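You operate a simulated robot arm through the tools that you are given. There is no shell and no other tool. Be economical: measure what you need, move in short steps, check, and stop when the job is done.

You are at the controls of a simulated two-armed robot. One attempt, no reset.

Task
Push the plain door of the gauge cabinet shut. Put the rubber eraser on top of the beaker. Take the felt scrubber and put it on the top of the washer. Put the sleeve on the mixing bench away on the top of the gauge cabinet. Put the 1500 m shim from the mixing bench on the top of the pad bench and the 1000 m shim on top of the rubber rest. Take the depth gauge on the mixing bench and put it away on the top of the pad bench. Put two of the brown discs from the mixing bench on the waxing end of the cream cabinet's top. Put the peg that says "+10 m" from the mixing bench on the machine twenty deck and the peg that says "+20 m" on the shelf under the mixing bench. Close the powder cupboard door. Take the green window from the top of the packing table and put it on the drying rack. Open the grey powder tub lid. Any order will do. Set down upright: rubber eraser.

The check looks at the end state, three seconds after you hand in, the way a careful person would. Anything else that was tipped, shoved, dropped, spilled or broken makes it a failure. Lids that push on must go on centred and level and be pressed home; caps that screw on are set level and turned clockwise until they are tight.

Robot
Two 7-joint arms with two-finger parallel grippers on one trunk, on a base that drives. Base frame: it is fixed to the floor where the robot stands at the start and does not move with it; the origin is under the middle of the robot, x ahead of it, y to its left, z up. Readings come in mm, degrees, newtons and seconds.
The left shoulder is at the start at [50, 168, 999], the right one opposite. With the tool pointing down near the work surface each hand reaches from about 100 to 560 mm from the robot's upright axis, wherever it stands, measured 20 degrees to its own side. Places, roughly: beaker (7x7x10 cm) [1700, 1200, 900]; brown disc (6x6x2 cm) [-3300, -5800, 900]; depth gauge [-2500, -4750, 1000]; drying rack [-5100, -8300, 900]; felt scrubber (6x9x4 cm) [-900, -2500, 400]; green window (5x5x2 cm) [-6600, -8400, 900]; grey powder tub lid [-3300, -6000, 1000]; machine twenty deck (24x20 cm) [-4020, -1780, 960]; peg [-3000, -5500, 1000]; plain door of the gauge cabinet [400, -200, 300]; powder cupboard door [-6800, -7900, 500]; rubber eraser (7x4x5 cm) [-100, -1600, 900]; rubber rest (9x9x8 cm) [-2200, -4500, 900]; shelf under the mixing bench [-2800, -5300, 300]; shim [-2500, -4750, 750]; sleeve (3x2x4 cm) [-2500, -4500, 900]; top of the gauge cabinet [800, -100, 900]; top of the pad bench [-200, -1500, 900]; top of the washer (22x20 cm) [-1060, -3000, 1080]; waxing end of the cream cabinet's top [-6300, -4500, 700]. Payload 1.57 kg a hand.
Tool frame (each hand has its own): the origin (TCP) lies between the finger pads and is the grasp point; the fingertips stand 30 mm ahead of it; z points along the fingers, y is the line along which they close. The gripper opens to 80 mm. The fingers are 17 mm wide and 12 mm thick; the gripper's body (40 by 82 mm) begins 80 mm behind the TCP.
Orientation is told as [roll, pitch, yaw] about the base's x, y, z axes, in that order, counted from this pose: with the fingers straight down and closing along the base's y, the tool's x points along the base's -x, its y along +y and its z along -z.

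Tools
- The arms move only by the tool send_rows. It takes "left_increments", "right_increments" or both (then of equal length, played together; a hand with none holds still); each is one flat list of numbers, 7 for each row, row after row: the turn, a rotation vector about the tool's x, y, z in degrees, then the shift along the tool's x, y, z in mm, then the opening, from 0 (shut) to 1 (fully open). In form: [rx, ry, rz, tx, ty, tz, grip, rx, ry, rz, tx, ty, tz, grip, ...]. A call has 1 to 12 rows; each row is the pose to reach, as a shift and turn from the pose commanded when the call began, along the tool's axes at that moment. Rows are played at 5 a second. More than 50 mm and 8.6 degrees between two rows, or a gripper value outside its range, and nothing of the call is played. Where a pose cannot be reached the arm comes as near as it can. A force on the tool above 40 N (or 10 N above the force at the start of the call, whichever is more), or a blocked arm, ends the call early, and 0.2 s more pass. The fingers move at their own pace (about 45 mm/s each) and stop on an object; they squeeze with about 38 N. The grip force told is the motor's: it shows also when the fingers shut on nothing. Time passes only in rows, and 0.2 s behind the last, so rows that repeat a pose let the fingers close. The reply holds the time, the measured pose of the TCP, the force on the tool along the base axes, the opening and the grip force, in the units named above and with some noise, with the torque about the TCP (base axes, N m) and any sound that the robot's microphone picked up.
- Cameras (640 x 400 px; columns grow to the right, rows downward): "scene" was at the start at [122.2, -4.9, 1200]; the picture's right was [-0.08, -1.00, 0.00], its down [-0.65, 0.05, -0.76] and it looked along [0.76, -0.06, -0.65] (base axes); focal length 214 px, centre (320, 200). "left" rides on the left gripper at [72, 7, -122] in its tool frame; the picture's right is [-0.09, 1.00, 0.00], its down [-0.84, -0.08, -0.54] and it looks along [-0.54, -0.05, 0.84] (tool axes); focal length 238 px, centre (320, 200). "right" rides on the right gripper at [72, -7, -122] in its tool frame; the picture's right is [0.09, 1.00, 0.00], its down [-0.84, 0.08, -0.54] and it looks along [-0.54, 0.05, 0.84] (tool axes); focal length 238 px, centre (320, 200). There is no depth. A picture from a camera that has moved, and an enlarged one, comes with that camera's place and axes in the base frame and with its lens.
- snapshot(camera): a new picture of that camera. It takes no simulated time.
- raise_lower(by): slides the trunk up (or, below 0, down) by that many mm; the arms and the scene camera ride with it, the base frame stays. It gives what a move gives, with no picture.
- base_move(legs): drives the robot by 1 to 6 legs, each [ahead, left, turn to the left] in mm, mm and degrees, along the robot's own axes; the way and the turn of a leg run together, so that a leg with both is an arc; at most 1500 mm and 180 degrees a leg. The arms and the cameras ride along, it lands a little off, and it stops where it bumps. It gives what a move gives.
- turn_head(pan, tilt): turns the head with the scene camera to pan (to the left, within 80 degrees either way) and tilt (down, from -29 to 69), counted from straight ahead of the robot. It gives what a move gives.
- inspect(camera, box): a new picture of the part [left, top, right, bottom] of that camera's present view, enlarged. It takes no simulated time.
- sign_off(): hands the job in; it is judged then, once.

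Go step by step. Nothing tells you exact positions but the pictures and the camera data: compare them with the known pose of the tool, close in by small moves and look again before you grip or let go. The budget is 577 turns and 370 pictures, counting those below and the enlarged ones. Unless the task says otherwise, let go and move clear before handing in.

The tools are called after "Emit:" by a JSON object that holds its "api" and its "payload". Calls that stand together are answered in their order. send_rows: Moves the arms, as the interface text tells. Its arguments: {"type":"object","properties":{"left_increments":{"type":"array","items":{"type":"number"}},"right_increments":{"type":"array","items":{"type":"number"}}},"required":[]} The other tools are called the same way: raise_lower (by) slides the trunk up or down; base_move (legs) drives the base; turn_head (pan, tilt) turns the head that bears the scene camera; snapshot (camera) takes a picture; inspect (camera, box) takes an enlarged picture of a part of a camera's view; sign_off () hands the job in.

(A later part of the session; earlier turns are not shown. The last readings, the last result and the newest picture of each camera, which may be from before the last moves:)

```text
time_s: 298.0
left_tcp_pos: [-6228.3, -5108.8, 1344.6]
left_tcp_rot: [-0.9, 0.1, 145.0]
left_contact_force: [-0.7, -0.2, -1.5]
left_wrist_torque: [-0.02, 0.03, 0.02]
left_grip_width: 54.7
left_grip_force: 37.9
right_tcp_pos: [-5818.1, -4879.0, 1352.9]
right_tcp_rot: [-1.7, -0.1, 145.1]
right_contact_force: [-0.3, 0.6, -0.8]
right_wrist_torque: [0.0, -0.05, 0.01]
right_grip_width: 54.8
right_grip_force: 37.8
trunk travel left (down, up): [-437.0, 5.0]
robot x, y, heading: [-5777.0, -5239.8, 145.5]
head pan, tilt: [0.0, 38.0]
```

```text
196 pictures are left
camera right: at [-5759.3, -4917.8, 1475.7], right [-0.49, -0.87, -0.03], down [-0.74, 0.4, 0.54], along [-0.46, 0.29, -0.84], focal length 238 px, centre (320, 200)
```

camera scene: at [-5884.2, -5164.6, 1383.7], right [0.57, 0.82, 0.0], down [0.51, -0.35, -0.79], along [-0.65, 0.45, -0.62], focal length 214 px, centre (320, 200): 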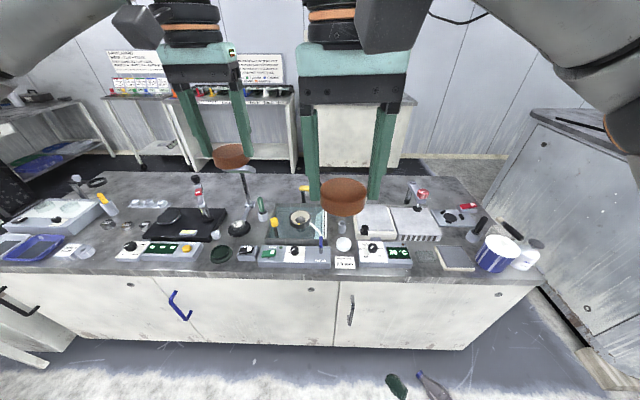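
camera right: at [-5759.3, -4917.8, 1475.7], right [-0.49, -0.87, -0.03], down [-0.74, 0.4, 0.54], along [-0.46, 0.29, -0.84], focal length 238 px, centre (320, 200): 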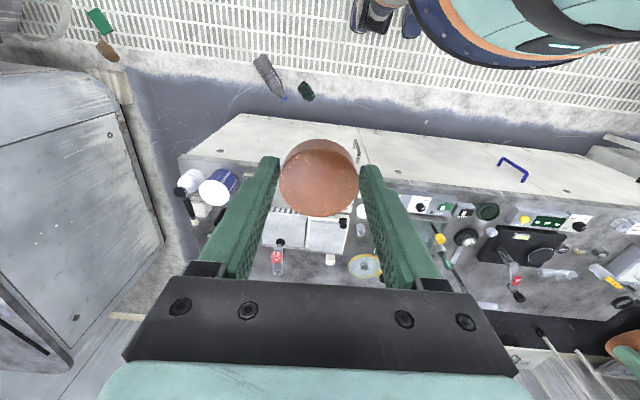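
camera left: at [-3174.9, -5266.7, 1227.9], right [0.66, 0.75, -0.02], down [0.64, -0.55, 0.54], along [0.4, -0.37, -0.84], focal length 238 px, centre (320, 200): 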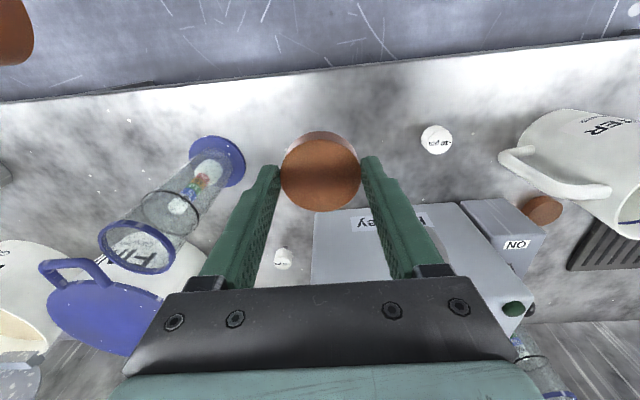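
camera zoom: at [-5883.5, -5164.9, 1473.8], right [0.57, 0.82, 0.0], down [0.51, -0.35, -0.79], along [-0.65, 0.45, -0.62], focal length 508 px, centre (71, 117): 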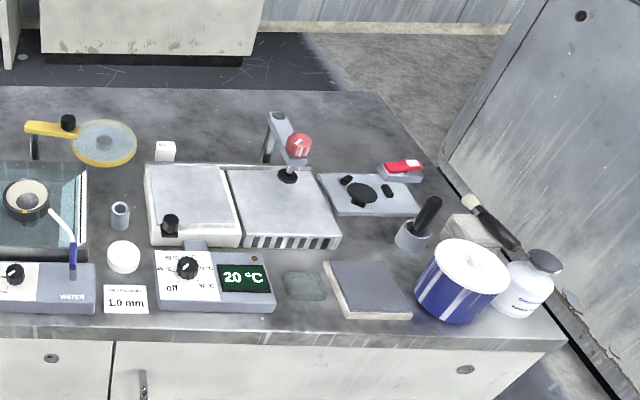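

There's room right of the warm plates (spot 1) and between the bevel tray and the warm plates (spot 2). For the left hand to reach spot 2, I'll turn right 40°, lower the trunk and move in.

Emit:
{"api": "base_move", "payload": {"legs": [[0, 0, -40]]}}

Emit:
{"api": "raise_lower", "payload": {"by": -180}}

Emit:
{"api": "base_move", "payload": {"legs": [[160, 134, 0]]}}

Emit:
{"api": "snapshot", "payload": {"camera": "left"}}

Emit:
{"api": "snapshot", "payload": {"camera": "scene"}}

```text
time_s: 300.3
left_tcp_pos: [-6034.1, -4846.1, 1345.1]
left_tcp_rot: [-0.9, 0.1, 104.3]
left_contact_force: [0.6, 0.5, -0.5]
left_wrist_torque: [-0.02, 0.0, -0.02]
left_grip_width: 54.6
left_grip_force: 37.8
right_tcp_pos: [-5574.8, -4938.1, 1353.9]
right_tcp_rot: [-1.7, -0.1, 104.4]
right_contact_force: [1.0, 0.6, -1.2]
right_wrist_torque: [0.01, 0.01, 0.01]
right_grip_width: 54.6
right_grip_force: 38.2
trunk travel left (down, up): [-437.0, 5.0]
robot x, y, heading: [-5777.3, -5238.1, 105.0]
head pan, tilt: [0.0, 38.0]
```

```text
time_s: 302.3
left_tcp_pos: [-6032.8, -4845.4, 1164.2]
left_tcp_rot: [-0.9, 0.1, 104.3]
left_contact_force: [-0.1, 0.2, -0.9]
left_wrist_torque: [0.02, 0.01, -0.02]
left_grip_width: 54.4
left_grip_force: 38.4
right_tcp_pos: [-5574.5, -4938.3, 1173.7]
right_tcp_rot: [-1.7, -0.1, 104.3]
right_contact_force: [0.5, 0.1, -0.9]
right_wrist_torque: [-0.02, 0.01, 0.03]
right_grip_width: 54.6
right_grip_force: 38.0
trunk travel left (down, up): [-257.0, 185.0]
robot x, y, heading: [-5774.8, -5240.0, 104.8]
head pan, tilt: [0.0, 38.0]
```

```text
time_s: 303.9
left_tcp_pos: [-6205.4, -4722.3, 1163.7]
left_tcp_rot: [-0.9, 0.1, 104.0]
left_contact_force: [-0.2, 0.6, -1.7]
left_wrist_torque: [-0.03, -0.02, -0.01]
left_grip_width: 54.4
left_grip_force: 37.8
right_tcp_pos: [-5744.8, -4817.7, 1173.9]
right_tcp_rot: [-1.6, -0.2, 104.2]
right_contact_force: [-0.5, -0.3, -1.7]
right_wrist_torque: [-0.02, -0.02, 0.01]
right_grip_width: 54.6
right_grip_force: 37.9
trunk travel left (down, up): [-257.0, 185.0]
robot x, y, heading: [-5948.4, -5119.7, 104.6]
head pan, tilt: [0.0, 38.0]
```

```text
195 pictures are left
camera left: at [-6195.0, -4794.4, 1287.2], right [-0.99, -0.15, -0.02], down [-0.14, 0.83, 0.54], along [-0.07, 0.54, -0.84], focal length 238 px, centre (320, 200)
```

left: 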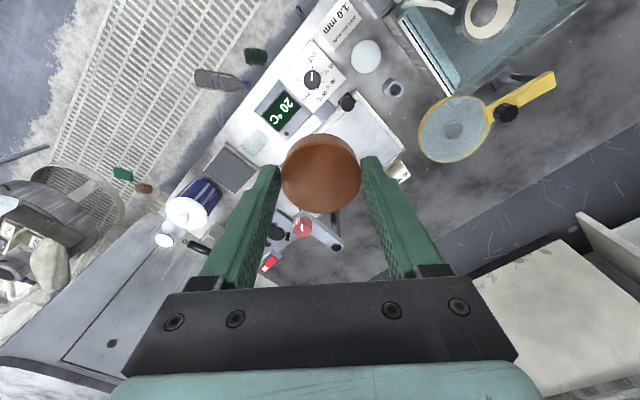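

```text
194 pictures are left
camera scene: at [-5982.5, -4991.7, 1293.7], right [0.97, 0.25, 0.0], down [0.16, -0.6, -0.79], along [-0.2, 0.76, -0.62], focal length 214 px, centre (320, 200)
```

scene: 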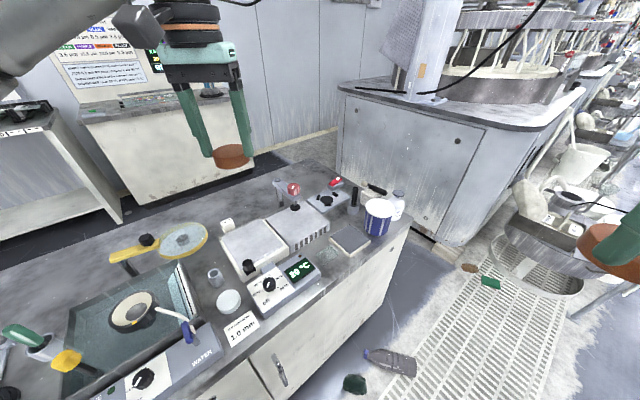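

From this angle the space near the tube is in reach of the left hand. I'll zoom in there.

Emit:
{"api": "inspect", "payload": {"camera": "left", "box": [320, 30, 480, 200]}}

Emit:
{"api": "inspect", "payload": {"camera": "scene", "box": [160, 200, 340, 320]}}

```text
2.35 times, centred on (400, 115) of left
camera zoom: at [-6195.0, -4794.4, 1287.2], right [-0.99, -0.15, -0.02], down [-0.14, 0.83, 0.54], along [-0.07, 0.54, -0.84], focal length 561 px, centre (132, 400)
```

zoom: 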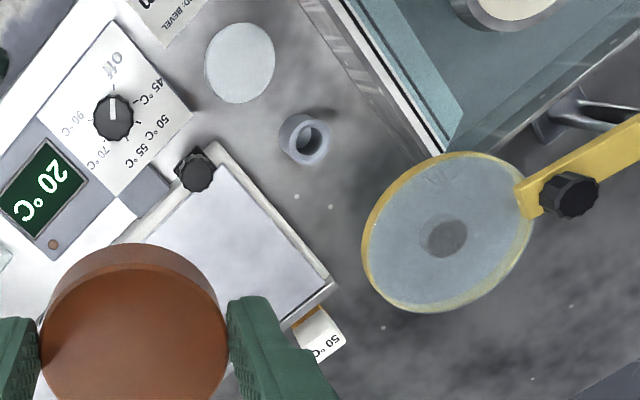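

```text
3.33 times, centred on (250, 260) of scene
camera zoom: at [-5982.5, -4991.7, 1293.7], right [0.97, 0.25, 0.0], down [0.16, -0.6, -0.79], along [-0.2, 0.76, -0.62], focal length 715 px, centre (553, 0)
```

zoom: 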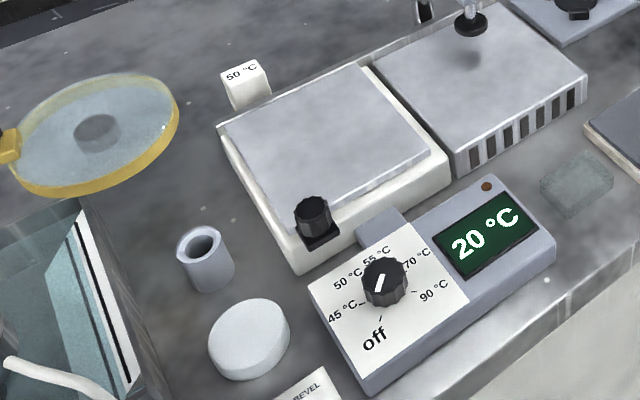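

Emit:
{"api": "inspect", "payload": {"camera": "scene", "box": [270, 160, 420, 270]}}

```text
3.64 times, centred on (345, 215) of scene
camera zoom: at [-5982.5, -4991.7, 1293.7], right [0.97, 0.25, 0.0], down [0.16, -0.6, -0.79], along [-0.2, 0.76, -0.62], focal length 780 px, centre (229, 146)
```

zoom: 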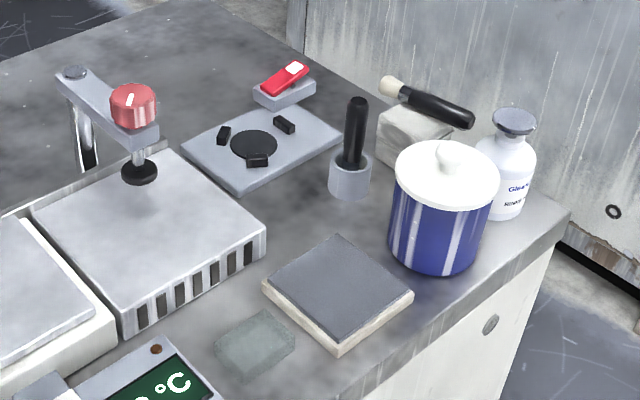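

I have the layout: the spot between tube, warm plate and lens at [-6377, -4714] is just free. I'll turn the left hand to face the counter and bring it above that spot, staying above the lens.

Emit:
{"api": "send_rows", "payload": {"left_increments": [0, 0, -8.2, -10, 33, 0, 0.2, 0, 0, -16.4, -20, 66, 0, 0.2, 0, 0, -24.6, -30, 99, 0, 0.2, 0, 0, -32.8, -40, 132, 0, 0.2, 0, 0, -41, -49, 165, 20, 0.2, 0, 0, -41, -49, 165, 65, 0.2, 0, 0, -41, -49, 165, 110, 0.2, 0, 0, -41, -49, 165, 155, 0.2, 0, 0, -41, -49, 165, 200, 0.2, 0, 0, -41, -49, 165, 245, 0.2, 0, 0, -41, -49, 165, 275, 0.2]}}

Emit:
{"api": "snapshot", "payload": {"camera": "left"}}

Emit:
{"api": "inspect", "payload": {"camera": "scene", "box": [130, 160, 310, 300]}}

```text
time_s: 306.3
left_tcp_pos: [-6371.4, -4712.9, 890.7]
left_tcp_rot: [-0.7, 0.4, 145.1]
left_contact_force: [-1.5, -1.1, 13.2]
left_wrist_torque: [-0.19, 0.47, 0.04]
left_grip_width: 54.7
left_grip_force: 38.1
right_tcp_pos: [-5743.7, -4818.8, 1175.2]
right_tcp_rot: [-1.8, -0.1, 104.2]
right_contact_force: [0.0, -0.1, -0.2]
right_wrist_torque: [-0.01, -0.01, 0.0]
right_grip_width: 54.3
right_grip_force: 38.0
trunk travel left (down, up): [-257.0, 185.0]
robot x, y, heading: [-5944.3, -5120.4, 104.5]
head pan, tilt: [0.0, 38.0]
```

```text
190 pictures are left
camera left: at [-6317.0, -4761.9, 1013.5], right [-0.65, -0.76, -0.02], down [-0.65, 0.54, 0.54], along [-0.4, 0.36, -0.84], focal length 238 px, centre (320, 200)
```

left: 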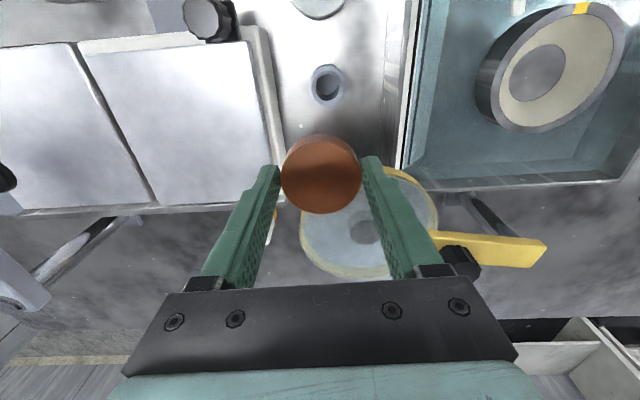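

```text
2.86 times, centred on (220, 230) of scene
camera zoom: at [-5981.0, -4993.6, 1294.4], right [0.97, 0.25, 0.0], down [0.15, -0.59, -0.79], along [-0.2, 0.76, -0.61], focal length 613 px, centre (606, 114)
```

zoom: 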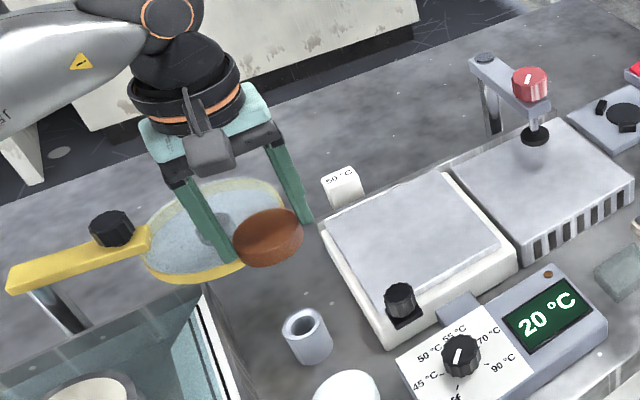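

I'm touching the lens (13 N upward). I'll lift straight up at once.

Emit:
{"api": "send_rows", "payload": {"left_increments": [0, 0, 0, 0, 0, -10, 0.2, 0, 0, 0, 0, 0, -40, 0.2, 0, 0, 0, 0, 0, -80, 0.2, 0, 0, 0, 0, 0, -120, 0.2]}}

Emit:
{"api": "inspect", "payload": {"camera": "scene", "box": [100, 150, 310, 310]}}

Emit:
{"api": "snapshot", "payload": {"camera": "left"}}

```text
time_s: 307.3
left_tcp_pos: [-6371.3, -4715.0, 1008.4]
left_tcp_rot: [-0.7, 0.6, 144.9]
left_contact_force: [0.1, -0.3, -0.9]
left_wrist_torque: [-0.02, -0.02, -0.02]
left_grip_width: 54.4
left_grip_force: 37.7
right_tcp_pos: [-5744.5, -4818.2, 1173.8]
right_tcp_rot: [-1.8, -0.1, 104.2]
right_contact_force: [-0.1, -0.6, -1.8]
right_wrist_torque: [-0.02, -0.04, 0.04]
right_grip_width: 54.4
right_grip_force: 38.0
trunk travel left (down, up): [-257.0, 185.0]
robot x, y, heading: [-5946.2, -5117.2, 104.7]
head pan, tilt: [0.0, 38.0]
```

```text
2.50 times, centred on (205, 230) of scene
camera zoom: at [-5981.8, -4992.2, 1293.8], right [0.97, 0.25, 0.0], down [0.16, -0.6, -0.79], along [-0.2, 0.76, -0.62], focal length 536 px, centre (608, 125)
```

zoom: 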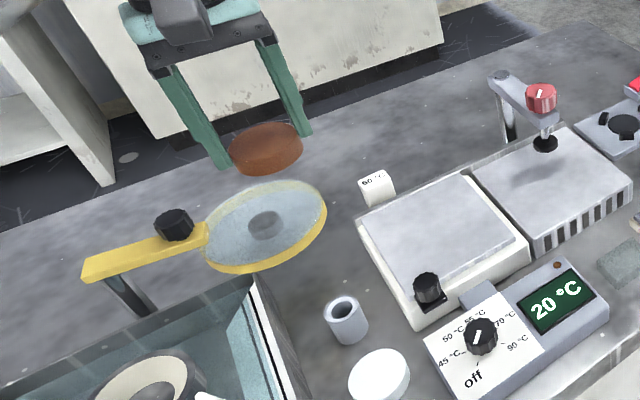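

```text
187 pictures are left
camera left: at [-6318.5, -4762.6, 1130.7], right [-0.65, -0.76, -0.01], down [-0.65, 0.54, 0.53], along [-0.4, 0.35, -0.85], focal length 238 px, centre (320, 200)
```

left: 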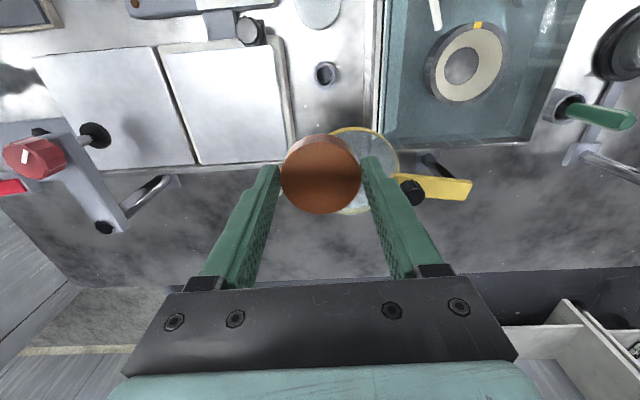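

The lens is where it was, so no harm, but that spot is blocked by it. The counter behind the warm plates is free; by turning further and moving in, the left hand can reach there.

Emit:
{"api": "base_move", "payload": {"legs": [[0, 0, -20], [88, 34, 0]]}}

Emit:
{"api": "snapshot", "payload": {"camera": "left"}}

Emit:
{"api": "snapshot", "payload": {"camera": "scene"}}

```text
time_s: 309.4
left_tcp_pos: [-6224.0, -4554.0, 1006.1]
left_tcp_rot: [-0.5, 0.7, 125.4]
left_contact_force: [-0.5, -0.1, -1.5]
left_wrist_torque: [0.04, -0.01, -0.01]
left_grip_width: 54.7
left_grip_force: 38.3
right_tcp_pos: [-5666.0, -4861.2, 1172.7]
right_tcp_rot: [-1.6, 0.1, 84.4]
right_contact_force: [-0.7, -0.2, -1.6]
right_wrist_torque: [0.03, 0.02, -0.03]
right_grip_width: 54.5
right_grip_force: 37.7
trunk travel left (down, up): [-257.0, 185.0]
robot x, y, heading: [-5959.9, -5075.9, 84.7]
head pan, tilt: [0.0, 38.0]
stopped in leg 2: the robot was blocked; the commanded pose is now the measured one
```

```text
186 pictures are left
camera left: at [-6189.5, -4616.6, 1130.1], right [-0.86, -0.5, -0.01], down [-0.43, 0.73, 0.53], along [-0.26, 0.47, -0.85], focal length 238 px, centre (320, 200)
```

left: 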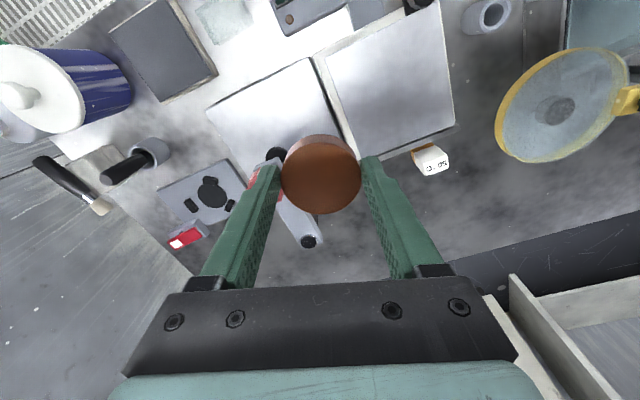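

```text
185 pictures are left
camera scene: at [-5950.2, -4947.0, 1294.0], right [1.0, -0.09, 0.0], down [-0.05, -0.61, -0.79], along [0.07, 0.79, -0.61], focal length 214 px, centre (320, 200)
```

scene: 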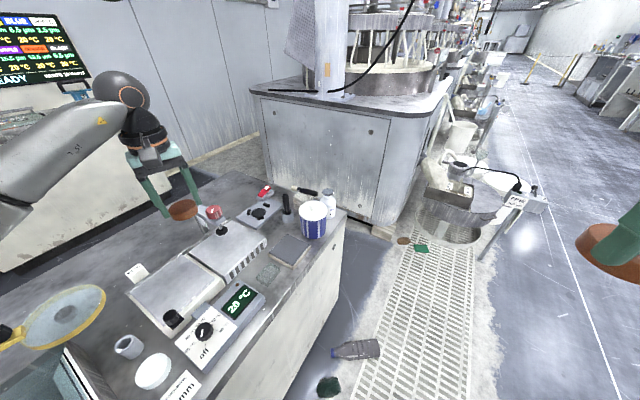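

The base stopped against the cabinet, but the free strip behind the warm plates is now in reach. Target [-6373, -4512]; I'll move over it high and then lower part way.

Emit:
{"api": "send_rows", "payload": {"left_increments": [0, 0, 0, -30, 24, 0, 0.2, 0, 0, 0, -60, 48, 0, 0.2, 0, 0, 0, -90, 72, 0, 0.2, 0, 0, 0, -120, 97, 0, 0.2, 0, 0, 0, -120, 97, 40, 0.2, 0, 0, 0, -120, 97, 80, 0.2, 0, 0, 0, -120, 97, 110, 0.2]}}

Emit:
{"api": "snapshot", "payload": {"camera": "left"}}

Emit:
{"api": "inspect", "payload": {"camera": "scene", "box": [60, 150, 270, 310]}}

```text
time_s: 311.0
left_tcp_pos: [-6371.2, -4511.1, 892.8]
left_tcp_rot: [-0.5, 0.8, 125.5]
left_contact_force: [0.1, -0.2, -1.2]
left_wrist_torque: [-0.01, 0.0, 0.04]
left_grip_width: 54.7
left_grip_force: 37.9
right_tcp_pos: [-5667.2, -4859.5, 1174.1]
right_tcp_rot: [-1.7, 0.1, 84.5]
right_contact_force: [-0.2, 0.0, -0.9]
right_wrist_torque: [-0.01, 0.01, -0.02]
right_grip_width: 54.4
right_grip_force: 38.3
trunk travel left (down, up): [-257.0, 185.0]
robot x, y, heading: [-5961.7, -5074.1, 85.0]
head pan, tilt: [0.0, 38.0]
```

```text
184 pictures are left
camera left: at [-6336.1, -4574.9, 1017.0], right [-0.86, -0.5, -0.01], down [-0.43, 0.73, 0.53], along [-0.26, 0.46, -0.85], focal length 238 px, centre (320, 200)
```

left: 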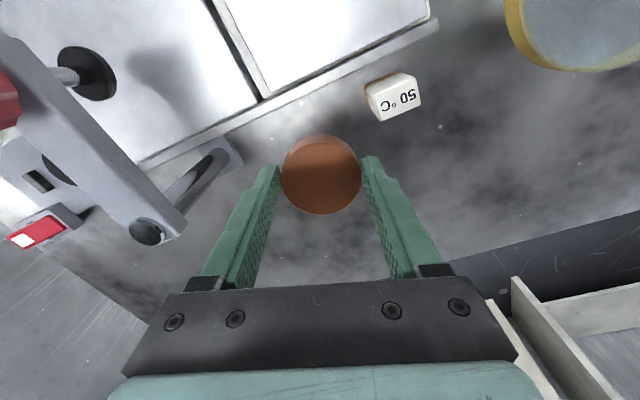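

```text
2.50 times, centred on (165, 230) of scene
camera zoom: at [-5951.0, -4945.6, 1293.8], right [1.0, -0.09, 0.0], down [-0.05, -0.61, -0.79], along [0.07, 0.78, -0.62], focal length 536 px, centre (708, 125)
```

zoom: 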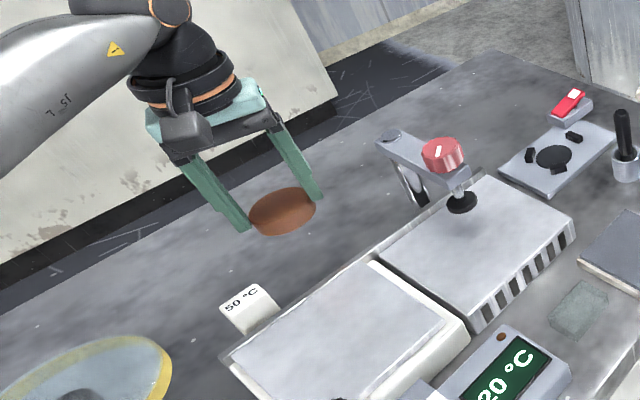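

Clear space below. Lowering to near contact, then in small steps.

Emit:
{"api": "send_rows", "payload": {"left_increments": [0, 0, 0, 0, 0, 40, 0.2, 0, 0, 0, 0, 0, 75, 0.2, 0, 0, 0, 0, 0, 95, 0.2, 0, 0, 0, 0, 0, 100, 0.2]}}

Emit:
{"api": "send_rows", "payload": {"left_increments": [0, 0, 0, 0, 0, 4, 0.2, 0, 0, 0, 0, 0, 8, 0.2, 0, 0, 0, 0, 0, 12, 0.2]}}

```text
time_s: 312.0
left_tcp_pos: [-6369.9, -4511.2, 793.4]
left_tcp_rot: [-0.6, 0.7, 125.5]
left_contact_force: [-0.7, -0.3, -1.7]
left_wrist_torque: [-0.01, 0.02, 0.01]
left_grip_width: 54.6
left_grip_force: 37.9
right_tcp_pos: [-5668.0, -4859.1, 1173.8]
right_tcp_rot: [-1.7, 0.0, 84.6]
right_contact_force: [0.3, 0.4, -1.6]
right_wrist_torque: [-0.02, -0.03, -0.03]
right_grip_width: 54.3
right_grip_force: 38.1
trunk travel left (down, up): [-257.0, 185.0]
robot x, y, heading: [-5956.8, -5073.9, 84.8]
head pan, tilt: [0.0, 38.0]
```

```text
time_s: 312.8
left_tcp_pos: [-6371.3, -4512.6, 782.0]
left_tcp_rot: [-0.6, 0.7, 125.4]
left_contact_force: [-0.4, -0.5, -1.5]
left_wrist_torque: [0.01, -0.01, 0.0]
left_grip_width: 54.7
left_grip_force: 37.6
right_tcp_pos: [-5668.3, -4859.7, 1172.9]
right_tcp_rot: [-1.7, 0.0, 84.5]
right_contact_force: [0.6, -0.5, -1.4]
right_wrist_torque: [-0.04, 0.0, 0.01]
right_grip_width: 54.6
right_grip_force: 38.1
trunk travel left (down, up): [-257.0, 185.0]
robot x, y, heading: [-5958.1, -5076.9, 85.2]
head pan, tilt: [0.0, 38.0]
```

Emit:
{"api": "send_rows", "payload": {"left_increments": [0, 0, 0, 0, 0, 3, 0.2, 0, 0, 0, 0, 0, 6, 0.2, 0, 0, 0, 0, 0, 8, 0.2]}}

Emit:
{"api": "snapshot", "payload": {"camera": "left"}}

```text
time_s: 313.6
left_tcp_pos: [-6369.5, -4511.6, 779.9]
left_tcp_rot: [-0.8, 0.1, 125.6]
left_contact_force: [-5.8, 0.1, 29.2]
left_wrist_torque: [0.07, 0.41, 0.16]
left_grip_width: 54.9
left_grip_force: 38.0
right_tcp_pos: [-5666.0, -4862.4, 1173.2]
right_tcp_rot: [-1.5, -0.1, 84.5]
right_contact_force: [-0.3, -0.2, -1.2]
right_wrist_torque: [-0.01, 0.01, 0.0]
right_grip_width: 54.4
right_grip_force: 38.1
trunk travel left (down, up): [-257.0, 185.0]
robot x, y, heading: [-5959.2, -5070.1, 85.1]
head pan, tilt: [0.0, 38.0]
```

```text
182 pictures are left
camera left: at [-6334.9, -4576.3, 902.5], right [-0.86, -0.51, -0.01], down [-0.43, 0.72, 0.54], along [-0.26, 0.47, -0.84], focal length 238 px, centre (320, 200)
```

left: 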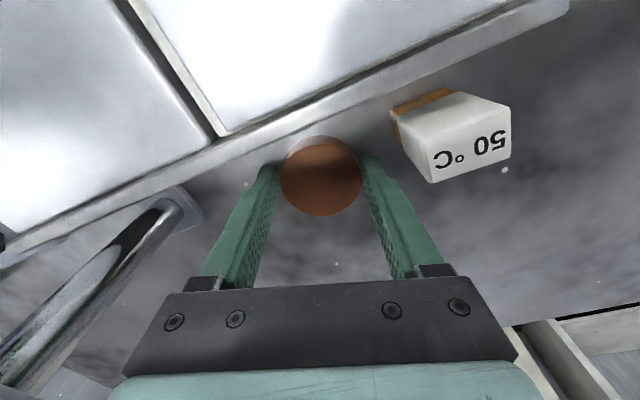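

It's on the surface (z≈748). The cube is close to one finger, so I'll open only slightly and rise.

Emit:
{"api": "send_rows", "payload": {"left_increments": [0, 0, 0, 0, 0, -4, 0.2, 0, 0, 0, 0, 0, -6, 0.74, 0, 0, 0, 0, 0, -6, 0.75, 0, 0, 0, 0, 0, -6, 0.75, 0, 0, 0, 0, 0, -12, 0.75, 0, 0, 0, 0, 0, -30, 0.75, 0, 0, 0, 0, 0, -70, 0.75, 0, 0, 0, 0, 0, -115, 0.75, 0, 0, 0, 0, 0, -160, 0.75, 0, 0, 0, 0, 0, -200, 0.75]}}

Emit:
{"api": "snapshot", "payload": {"camera": "left"}}

```text
time_s: 315.8
left_tcp_pos: [-6373.9, -4512.9, 972.6]
left_tcp_rot: [-0.5, 0.8, 125.6]
left_contact_force: [-0.3, -0.2, -0.5]
left_wrist_torque: [0.01, -0.03, -0.02]
left_grip_width: 60.1
left_grip_force: 0.0
right_tcp_pos: [-5666.6, -4859.6, 1172.9]
right_tcp_rot: [-1.8, 0.0, 84.5]
right_contact_force: [-0.1, 0.5, -1.7]
right_wrist_torque: [0.02, 0.0, 0.01]
right_grip_width: 54.5
right_grip_force: 38.1
trunk travel left (down, up): [-257.0, 185.0]
robot x, y, heading: [-5958.0, -5074.2, 85.0]
head pan, tilt: [0.0, 38.0]
```

```text
181 pictures are left
camera left: at [-6340.0, -4576.1, 1095.3], right [-0.86, -0.5, -0.01], down [-0.43, 0.73, 0.53], along [-0.26, 0.46, -0.85], focal length 238 px, centre (320, 200)
```

left: 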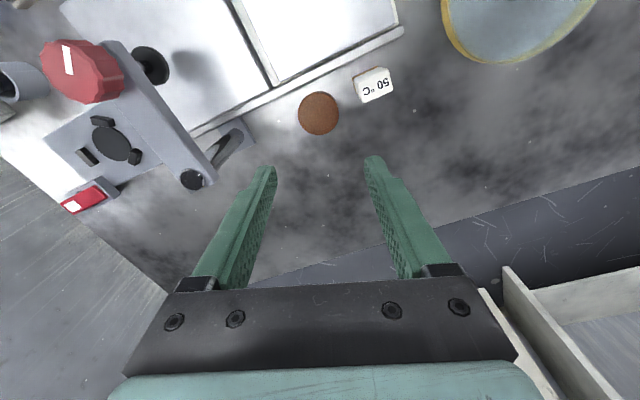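

Disc one is placed. I'll retract the left hand, back off a bit, turn left to face the counter for the right hand, and approach spot one.

Emit:
{"api": "send_rows", "payload": {"left_increments": [0, 0, 0, 0, 0, -45, 0.75, 0, 0, 0, 15, -5, -90, 0.75, 0, 0, 5, 50, -20, -125, 0.75, 0, 0, 10, 90, -40, -145, 0.75, 0, 0, 15, 133, -58, -155, 0.75, 0, 0, 20, 178, -78, -165, 0.75, 0, 0, 25, 223, -98, -170, 0.75, 0, 0, 32, 268, -118, -170, 0.75, 0, 0, 40, 312, -136, -170, 0.75]}}

Emit:
{"api": "base_move", "payload": {"legs": [[-60, -100, 0], [0, 0, 80]]}}

Emit:
{"api": "snapshot", "payload": {"camera": "scene"}}

Emit:
{"api": "snapshot", "payload": {"camera": "right"}}

```text
refused: row 3 steps farther than a row can; nothing moved
```

```text
time_s: 320.5
left_tcp_pos: [-6484.3, -5463.9, 970.5]
left_tcp_rot: [-0.6, 0.7, -153.7]
left_contact_force: [0.5, 0.3, -0.1]
left_wrist_torque: [0.0, 0.03, 0.0]
left_grip_width: 60.3
left_grip_force: 0.0
right_tcp_pos: [-6029.3, -4820.4, 1173.8]
right_tcp_rot: [-1.7, 0.0, 165.4]
right_contact_force: [0.5, 0.2, -1.4]
right_wrist_torque: [-0.01, 0.01, -0.02]
right_grip_width: 54.6
right_grip_force: 37.7
trunk travel left (down, up): [-257.0, 185.0]
robot x, y, heading: [-5865.1, -5141.3, 166.0]
head pan, tilt: [0.0, 38.0]
```

```text
180 pictures are left
camera scene: at [-5989.2, -5110.0, 1293.8], right [0.24, 0.97, 0.0], down [0.6, -0.15, -0.79], along [-0.76, 0.19, -0.62], focal length 214 px, centre (320, 200)
```

scene: 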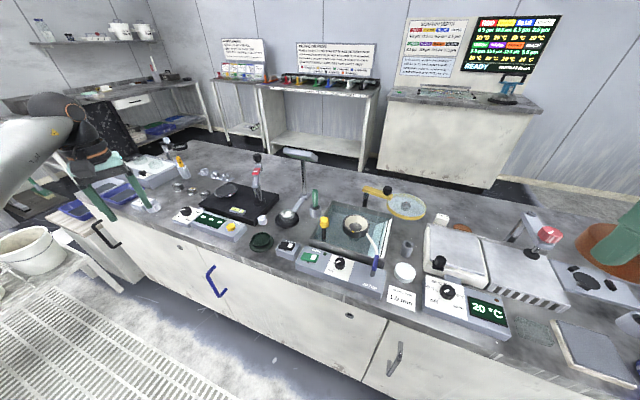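

```text
179 pictures are left
camera right: at [-5959.9, -4835.6, 1295.4], right [-0.16, -0.99, -0.03], down [-0.83, 0.12, 0.54], along [-0.53, 0.11, -0.84], focal length 238 px, centre (320, 200)
```

right: 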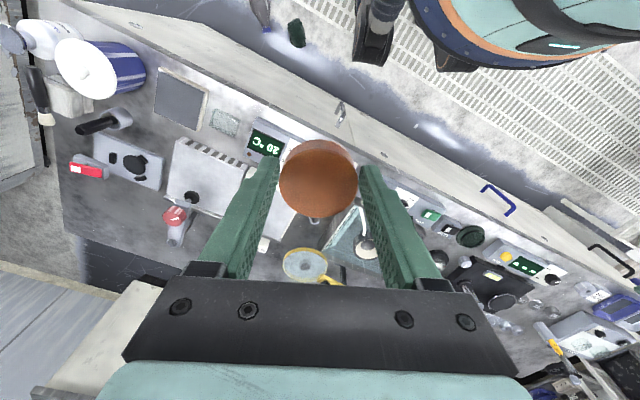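

The retraction was refused but the turn went ahead; luckily the arm swept clear and everything stands as before. Now I'll retract the left hand properly.

Emit:
{"api": "send_rows", "payload": {"left_increments": [0, 0, 0, 0, 0, -45, 0.75, 0, 0, 0, 10, -5, -85, 0.75, 0, 0, 5, 40, -18, -115, 0.75, 0, 0, 10, 75, -34, -140, 0.75, 0, 0, 15, 115, -52, -150, 0.75, 0, 0, 20, 155, -70, -160, 0.75, 0, 0, 25, 195, -88, -165, 0.75, 0, 0, 30, 235, -104, -170, 0.75, 0, 0, 35, 275, -120, -170, 0.75, 0, 0, 40, 312, -136, -170, 0.75]}}

Emit:
{"api": "inspect", "payload": {"camera": "scene", "box": [400, 190, 640, 390]}}

```text
time_s: 322.7
left_tcp_pos: [-6264.5, -5204.9, 1146.0]
left_tcp_rot: [-0.9, 0.2, 166.3]
left_contact_force: [0.9, 0.2, 0.5]
left_wrist_torque: [0.03, -0.03, 0.01]
left_grip_width: 59.8
left_grip_force: 0.0
right_tcp_pos: [-6030.1, -4820.0, 1174.3]
right_tcp_rot: [-1.7, 0.0, 165.4]
right_contact_force: [0.0, -0.3, -1.5]
right_wrist_torque: [0.01, -0.02, 0.03]
right_grip_width: 54.7
right_grip_force: 38.2
trunk travel left (down, up): [-257.0, 185.0]
robot x, y, heading: [-5864.8, -5144.3, 165.8]
head pan, tilt: [0.0, 38.0]
```

```text
2.00 times, centred on (520, 290) of scene
camera zoom: at [-5989.0, -5109.5, 1293.8], right [0.24, 0.97, 0.0], down [0.6, -0.15, -0.79], along [-0.76, 0.19, -0.62], focal length 429 px, centre (-80, 20)
```

zoom: 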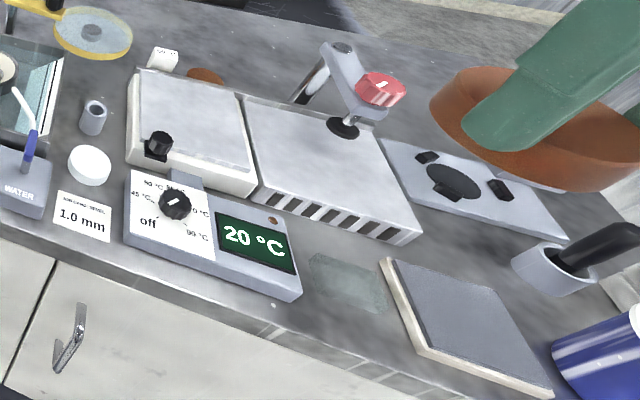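

Disc one shows behind the plates. I'll close in on the cabinet and swing the right hand over spot one at [-6068, -4432].

Emit:
{"api": "base_move", "payload": {"legs": [[100, -38, 0]]}}

Emit:
{"api": "send_rows", "payload": {"right_increments": [0, 0, 2.5, -4, -41, 0, 0.2, 0, 0, 5, -8, -82, 0, 0.2, 0, 0, 7.5, -12, -123, 0, 0.2, 0, 0, 10, -15, -164, 0, 0.2, 0, 0, 12.5, -19, -205, 10, 0.2, 0, 0, 15, -23, -246, 20, 0.2, 0, 0, 17.5, -26, -287, 30, 0.2, 0, 0, 20, -30, -327, 40, 0.2, 0, 0, 20, -30, -327, 85, 0.2, 0, 0, 20, -30, -327, 130, 0.2]}}

Emit:
{"api": "snapshot", "payload": {"camera": "right"}}

Emit:
{"api": "snapshot", "payload": {"camera": "scene"}}

```text
time_s: 323.9
left_tcp_pos: [-6351.9, -5145.1, 1146.7]
left_tcp_rot: [-0.9, 0.2, 166.5]
left_contact_force: [0.3, 0.5, 0.3]
left_wrist_torque: [-0.01, -0.01, 0.03]
left_grip_width: 60.3
left_grip_force: 0.1
right_tcp_pos: [-6116.2, -4761.0, 1173.1]
right_tcp_rot: [-1.7, 0.2, 165.4]
right_contact_force: [-0.8, 0.5, -1.1]
right_wrist_torque: [0.0, -0.02, 0.02]
right_grip_width: 54.8
right_grip_force: 37.7
trunk travel left (down, up): [-257.0, 185.0]
robot x, y, heading: [-5956.6, -5082.1, 165.9]
head pan, tilt: [0.0, 38.0]
```

```text
time_s: 326.1
left_tcp_pos: [-6351.2, -5144.9, 1146.8]
left_tcp_rot: [-0.9, 0.2, 166.4]
left_contact_force: [-0.1, 0.2, 0.4]
left_wrist_torque: [0.02, 0.01, 0.0]
left_grip_width: 59.7
left_grip_force: 0.0
right_tcp_pos: [-6115.6, -4417.5, 1041.9]
right_tcp_rot: [-1.7, -0.6, 145.3]
right_contact_force: [-0.8, 0.9, -1.3]
right_wrist_torque: [-0.07, -0.05, 0.0]
right_grip_width: 54.5
right_grip_force: 38.1
right hand out of reach, approached as far as the arm can: row 1, 2, 3, 4, 5, 6, 7, 8, 9, 10
trunk travel left (down, up): [-257.0, 185.0]
robot x, y, heading: [-5949.5, -5080.2, 166.1]
head pan, tilt: [0.0, 38.0]
```

```text
177 pictures are left
camera right: at [-6054.2, -4456.7, 1162.7], right [-0.49, -0.87, -0.03], down [-0.74, 0.4, 0.55], along [-0.47, 0.29, -0.84], focal length 238 px, centre (320, 200)
```

right: 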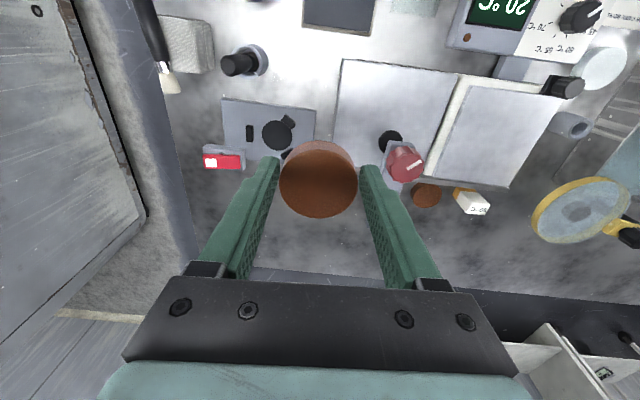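

```text
176 pictures are left
camera scene: at [-6075.5, -5049.1, 1293.9], right [0.24, 0.97, 0.0], down [0.6, -0.15, -0.79], along [-0.76, 0.19, -0.62], focal length 214 px, centre (320, 200)
```

scene: 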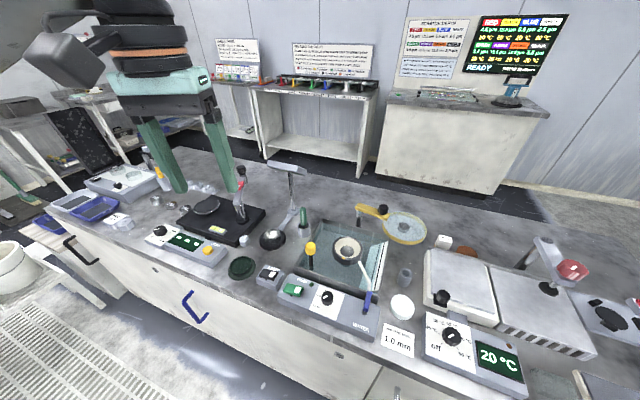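

The right hand stopped just short, at its reach limit. I'll zoom to place the free spot exactly.

Emit:
{"api": "inspect", "payload": {"camera": "right", "box": [210, 0, 410, 130]}}

```text
3.08 times, centred on (310, 65) of right
camera zoom: at [-6054.2, -4456.7, 1162.7], right [-0.49, -0.87, -0.03], down [-0.74, 0.4, 0.55], along [-0.47, 0.29, -0.84], focal length 733 px, centre (351, 615)
```

zoom: 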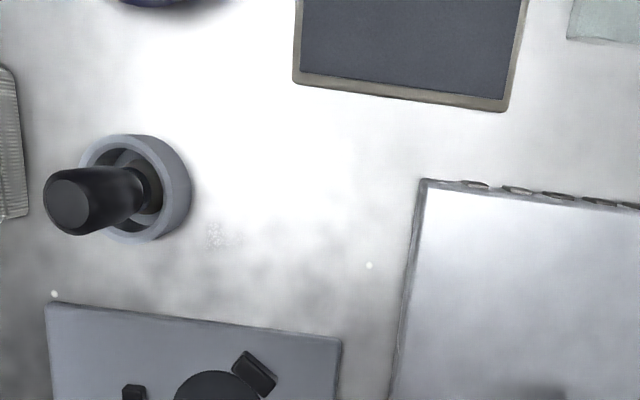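

Spot one's centre is at [-6066, -4408]: 35 mm back and 36 mm right of the hand. I'll move there while lowering.

Emit:
{"api": "send_rows", "payload": {"right_increments": [0, 0, 0, 17, -18, 10, 0.2, 0, 0, 0, 35, -36, 20, 0.2, 0, 0, 0, 35, -36, 60, 0.2, 0, 0, 0, 35, -36, 90, 0.2]}}

Emit:
{"api": "snapshot", "payload": {"camera": "right"}}

```text
time_s: 327.1
left_tcp_pos: [-6351.8, -5146.4, 1145.9]
left_tcp_rot: [-0.9, 0.2, 166.4]
left_contact_force: [-0.3, 0.2, -0.1]
left_wrist_torque: [-0.03, -0.03, 0.02]
left_grip_width: 59.7
left_grip_force: 0.1
right_tcp_pos: [-6110.1, -4418.1, 1005.4]
right_tcp_rot: [-1.5, -0.5, 145.5]
right_contact_force: [-0.7, -0.3, -1.0]
right_wrist_torque: [0.01, -0.02, -0.03]
right_grip_width: 54.4
right_grip_force: 38.5
right hand out of reach, approached as far as the arm can: row 1, 2, 3, 4
trunk travel left (down, up): [-257.0, 185.0]
robot x, y, heading: [-5949.9, -5081.7, 166.2]
head pan, tilt: [0.0, 38.0]
```

```text
174 pictures are left
camera right: at [-6049.0, -4455.6, 1126.6], right [-0.49, -0.87, -0.03], down [-0.74, 0.4, 0.55], along [-0.47, 0.29, -0.84], focal length 238 px, centre (320, 200)
```

right: 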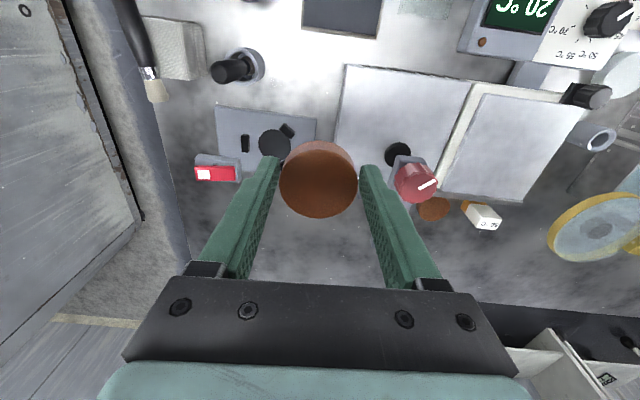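

The arm is at its limit at this angle. I'll pull the hand in, turn the robot right 31°, and reach again more squarely.

Emit:
{"api": "send_rows", "payload": {"right_increments": [0, 0, 0, 40, 25, -20, 0.2, 0, 0, 0, 80, 50, -40, 0.2, 0, 0, 0, 120, 75, -50, 0.2, 0, 0, 0, 160, 100, -60, 0.2]}}

Emit:
{"api": "base_move", "payload": {"legs": [[0, 0, -31]]}}

Emit:
{"api": "snapshot", "payload": {"camera": "right"}}

```text
refused: row 1 steps farther than a row can; nothing moved
```

```text
time_s: 329.0
left_tcp_pos: [-6327.3, -4930.7, 1146.9]
left_tcp_rot: [-0.9, 0.2, 135.6]
left_contact_force: [0.1, 0.2, 0.9]
left_wrist_torque: [-0.03, 0.03, -0.03]
left_grip_width: 59.9
left_grip_force: 0.2
right_tcp_pos: [-5746.8, -4429.5, 1005.8]
right_tcp_rot: [-1.5, -0.6, 114.6]
right_contact_force: [-0.4, -0.7, -2.2]
right_wrist_torque: [-0.04, 0.02, 0.01]
right_grip_width: 54.5
right_grip_force: 38.6
trunk travel left (down, up): [-257.0, 185.0]
robot x, y, heading: [-5952.7, -5082.9, 135.1]
head pan, tilt: [0.0, 38.0]
```

```text
173 pictures are left
camera right: at [-5714.0, -4494.2, 1127.0], right [-0.87, -0.5, -0.03], down [-0.43, 0.72, 0.55], along [-0.25, 0.49, -0.84], focal length 238 px, centre (320, 200)
```

right: 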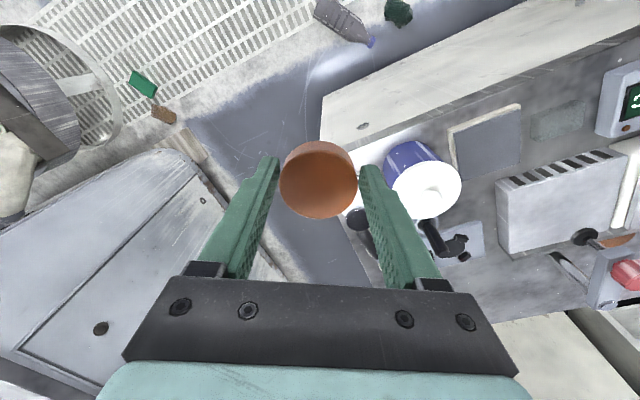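

The shift was refused again (a step slightly too long), but the turn did no harm. Now I'll swing the hand over to spot one at the same height.

Emit:
{"api": "send_rows", "payload": {"right_increments": [0, 0, -4, -19, 35, 0, 0.2, 0, 0, -8, -38, 70, 0, 0.2, 0, 0, -12, -57, 105, 0, 0.2, 0, 0, -16, -76, 140, 0, 0.2, 0, 0, -20, -95, 176, 0, 0.2, 0, 0, -24, -114, 211, 0, 0.2, 0, 0, -28, -133, 246, 0, 0.2, 0, 0, -31, -152, 281, 0, 0.2]}}

Emit:
{"api": "snapshot", "payload": {"camera": "right"}}

```text
time_s: 330.8
left_tcp_pos: [-6331.1, -4928.6, 1143.9]
left_tcp_rot: [-0.8, 0.6, 135.6]
left_contact_force: [-0.8, 0.7, -0.5]
left_wrist_torque: [-0.05, -0.05, 0.01]
left_grip_width: 60.1
left_grip_force: 0.1
right_tcp_pos: [-6030.7, -4443.2, 964.4]
right_tcp_rot: [-1.5, 0.6, 145.7]
right_contact_force: [-0.4, 0.6, -2.0]
right_wrist_torque: [-0.06, -0.05, 0.02]
right_grip_width: 54.6
right_grip_force: 38.6
right hand out of reach, approached as far as the arm can: row 6, 7, 8
trunk travel left (down, up): [-257.0, 185.0]
robot x, y, heading: [-5951.3, -5083.0, 135.3]
head pan, tilt: [0.0, 38.0]
```

```text
172 pictures are left
camera right: at [-5971.2, -4479.9, 1086.7], right [-0.48, -0.87, -0.02], down [-0.75, 0.4, 0.53], along [-0.45, 0.28, -0.85], focal length 238 px, centre (320, 200)
```

right: 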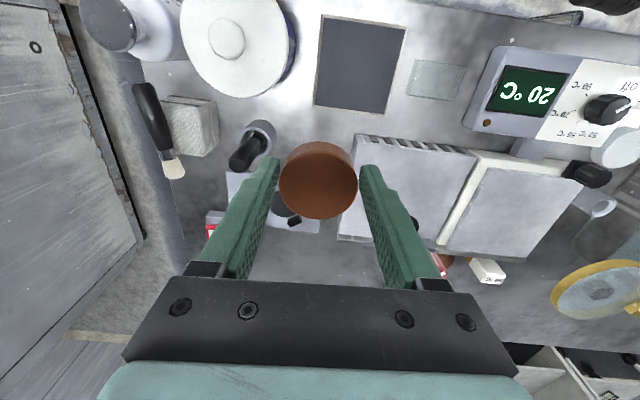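

Out of reach only because of the height; lower down the spot is reachable. I'll lower to z 915 and look.

Emit:
{"api": "send_rows", "payload": {"right_increments": [0, 0, 0, 0, 0, 30, 0.2, 0, 0, 0, 0, 0, 60, 0.2, 0, 0, 0, 0, 0, 90, 0.2]}}

Emit:
{"api": "snapshot", "payload": {"camera": "right"}}

```text
time_s: 331.6
left_tcp_pos: [-6326.8, -4931.7, 1147.0]
left_tcp_rot: [-0.9, 0.2, 135.6]
left_contact_force: [-0.3, 0.1, 0.0]
left_wrist_torque: [0.0, 0.0, 0.01]
left_grip_width: 59.7
left_grip_force: 0.0
right_tcp_pos: [-6027.1, -4444.5, 878.0]
right_tcp_rot: [-1.7, 0.4, 145.8]
right_contact_force: [0.8, 0.2, -0.7]
right_wrist_torque: [0.01, -0.02, 0.01]
right_grip_width: 54.6
right_grip_force: 38.1
trunk travel left (down, up): [-257.0, 185.0]
robot x, y, heading: [-5951.5, -5085.1, 135.1]
head pan, tilt: [0.0, 38.0]
```

```text
171 pictures are left
camera right: at [-5966.5, -4481.9, 1000.9], right [-0.49, -0.87, -0.03], down [-0.75, 0.4, 0.54], along [-0.46, 0.28, -0.84], focal length 238 px, centre (320, 200)
```

right: 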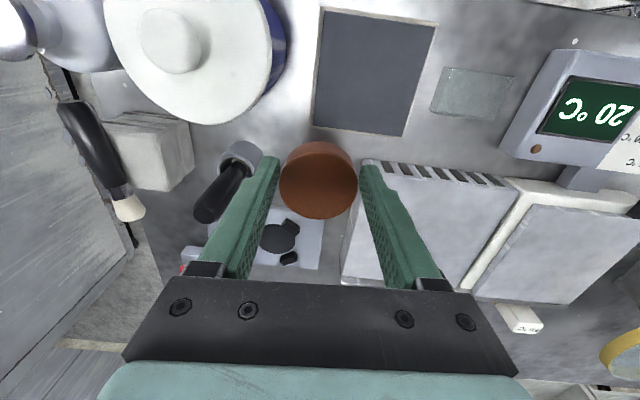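

The hand is at z 878, 52 mm short of the spot. I'll move forward at this height and check the gaps.

Emit:
{"api": "send_rows", "payload": {"right_increments": [0, 0, 0, -18, -3, 0, 0.2, 0, 0, 0, -36, -6, 0, 0.2, 0, 0, 0, -52, -8, 0, 0.2]}}

Emit:
{"api": "snapshot", "payload": {"camera": "right"}}

```text
time_s: 332.4
left_tcp_pos: [-6327.0, -4930.7, 1145.4]
left_tcp_rot: [-0.9, 0.2, 135.7]
left_contact_force: [-0.1, -0.3, 0.3]
left_wrist_torque: [-0.04, 0.03, -0.04]
left_grip_width: 60.0
left_grip_force: 0.1
right_tcp_pos: [-6032.9, -4439.5, 879.6]
right_tcp_rot: [-1.7, 0.3, 145.6]
right_contact_force: [-1.2, -0.2, -1.1]
right_wrist_torque: [-0.01, 0.0, 0.01]
right_grip_width: 54.3
right_grip_force: 38.4
right hand out of reach, approached as far as the arm can: row 1, 2, 3
trunk travel left (down, up): [-257.0, 185.0]
robot x, y, heading: [-5954.0, -5082.8, 135.1]
head pan, tilt: [0.0, 38.0]
```

```text
170 pictures are left
camera right: at [-5973.2, -4476.1, 1001.3], right [-0.49, -0.87, -0.03], down [-0.74, 0.4, 0.54], along [-0.46, 0.28, -0.84], focal length 238 px, centre (320, 200)
```

right: 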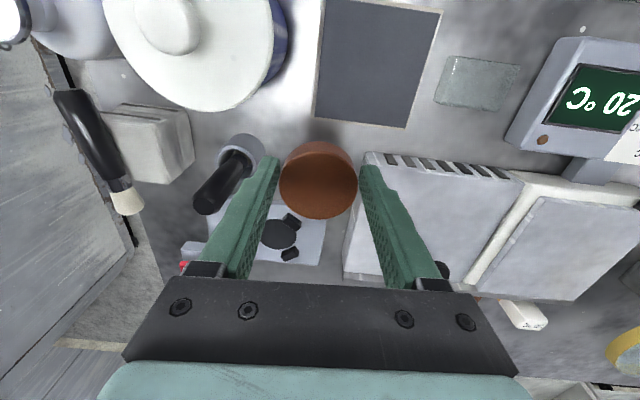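

The reach seems limited by the wrist angle. I'll turn the hand outward by 33° and extend again.

Emit:
{"api": "send_rows", "payload": {"right_increments": [0, 0, 8, 0, 0, 0, 0.2, 0, 0, 16, 0, 0, 0, 0.2, 0, 0, 24, 0, 0, 0, 0.2, 0, 0, 33, 0, 0, 0, 0.2]}}

Emit:
{"api": "snapshot", "payload": {"camera": "right"}}

```text
refused: row 4 steps farther than a row can; nothing moved
```

```text
169 pictures are left
camera right: at [-5973.2, -4476.1, 1001.3], right [-0.49, -0.87, -0.03], down [-0.74, 0.4, 0.54], along [-0.46, 0.28, -0.84], focal length 238 px, centre (320, 200)
```

right: 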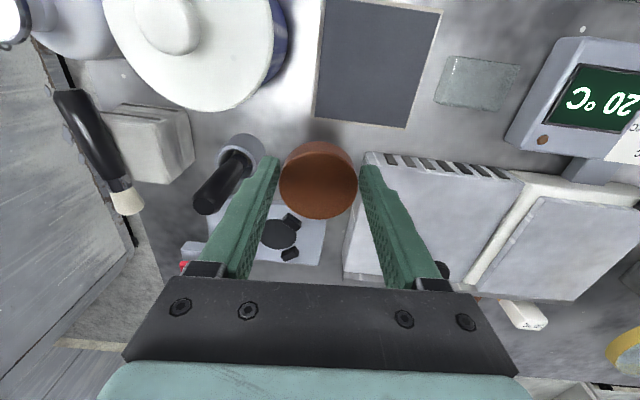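

Emit:
{"api": "send_rows", "payload": {"right_increments": [0, 0, 7, 0, 0, 0, 0.2, 0, 0, 14, 0, 0, 0, 0.2, 0, 0, 21, 0, 0, 0, 0.2, 0, 0, 27, 0, 0, 0, 0.2, 0, 0, 33, 0, 0, 0, 0.2]}}

Emit:
{"api": "snapshot", "payload": {"camera": "right"}}

```text
time_s: 333.6
left_tcp_pos: [-6327.3, -4932.2, 1147.1]
left_tcp_rot: [-0.9, 0.2, 135.6]
left_contact_force: [0.6, 0.1, -0.9]
left_wrist_torque: [-0.05, 0.04, 0.01]
left_grip_width: 60.3
left_grip_force: 0.1
right_tcp_pos: [-6031.7, -4438.3, 878.0]
right_tcp_rot: [-1.4, -0.7, 112.5]
right_contact_force: [0.4, 0.8, -1.7]
right_wrist_torque: [-0.03, 0.02, -0.01]
right_grip_width: 54.6
right_grip_force: 38.1
trunk travel left (down, up): [-257.0, 185.0]
robot x, y, heading: [-5947.8, -5080.6, 135.2]
head pan, tilt: [0.0, 38.0]
```

```text
168 pictures are left
camera right: at [-6002.1, -4504.1, 999.2], right [-0.88, -0.47, -0.03], down [-0.4, 0.73, 0.55], along [-0.24, 0.5, -0.84], focal length 238 px, centre (320, 200)
```

right: 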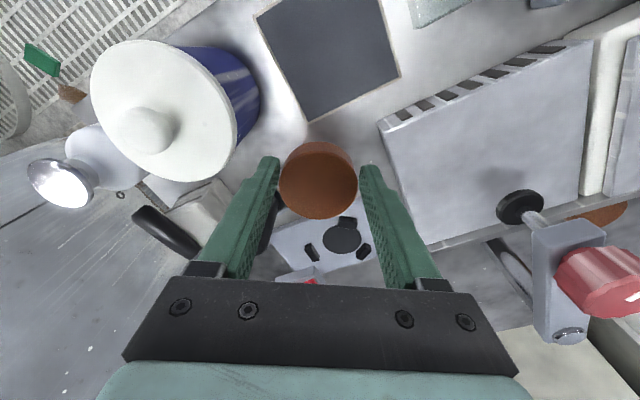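

Emit:
{"api": "inspect", "payload": {"camera": "right", "box": [230, 70, 450, 280]}}

```text
1.90 times, centred on (340, 175) of right
camera zoom: at [-6002.1, -4504.1, 999.2], right [-0.88, -0.47, -0.03], down [-0.4, 0.73, 0.55], along [-0.24, 0.5, -0.84], focal length 454 px, centre (282, 248)
```

zoom: 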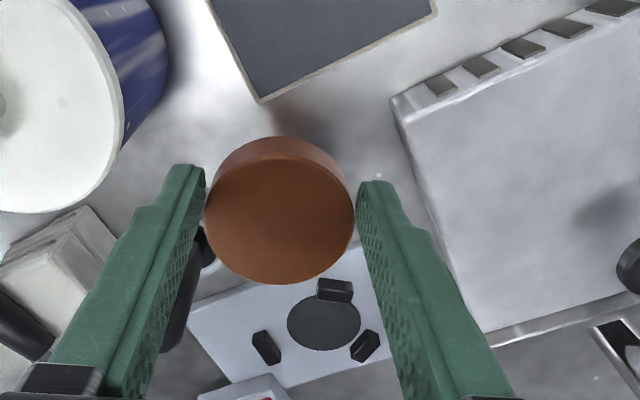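

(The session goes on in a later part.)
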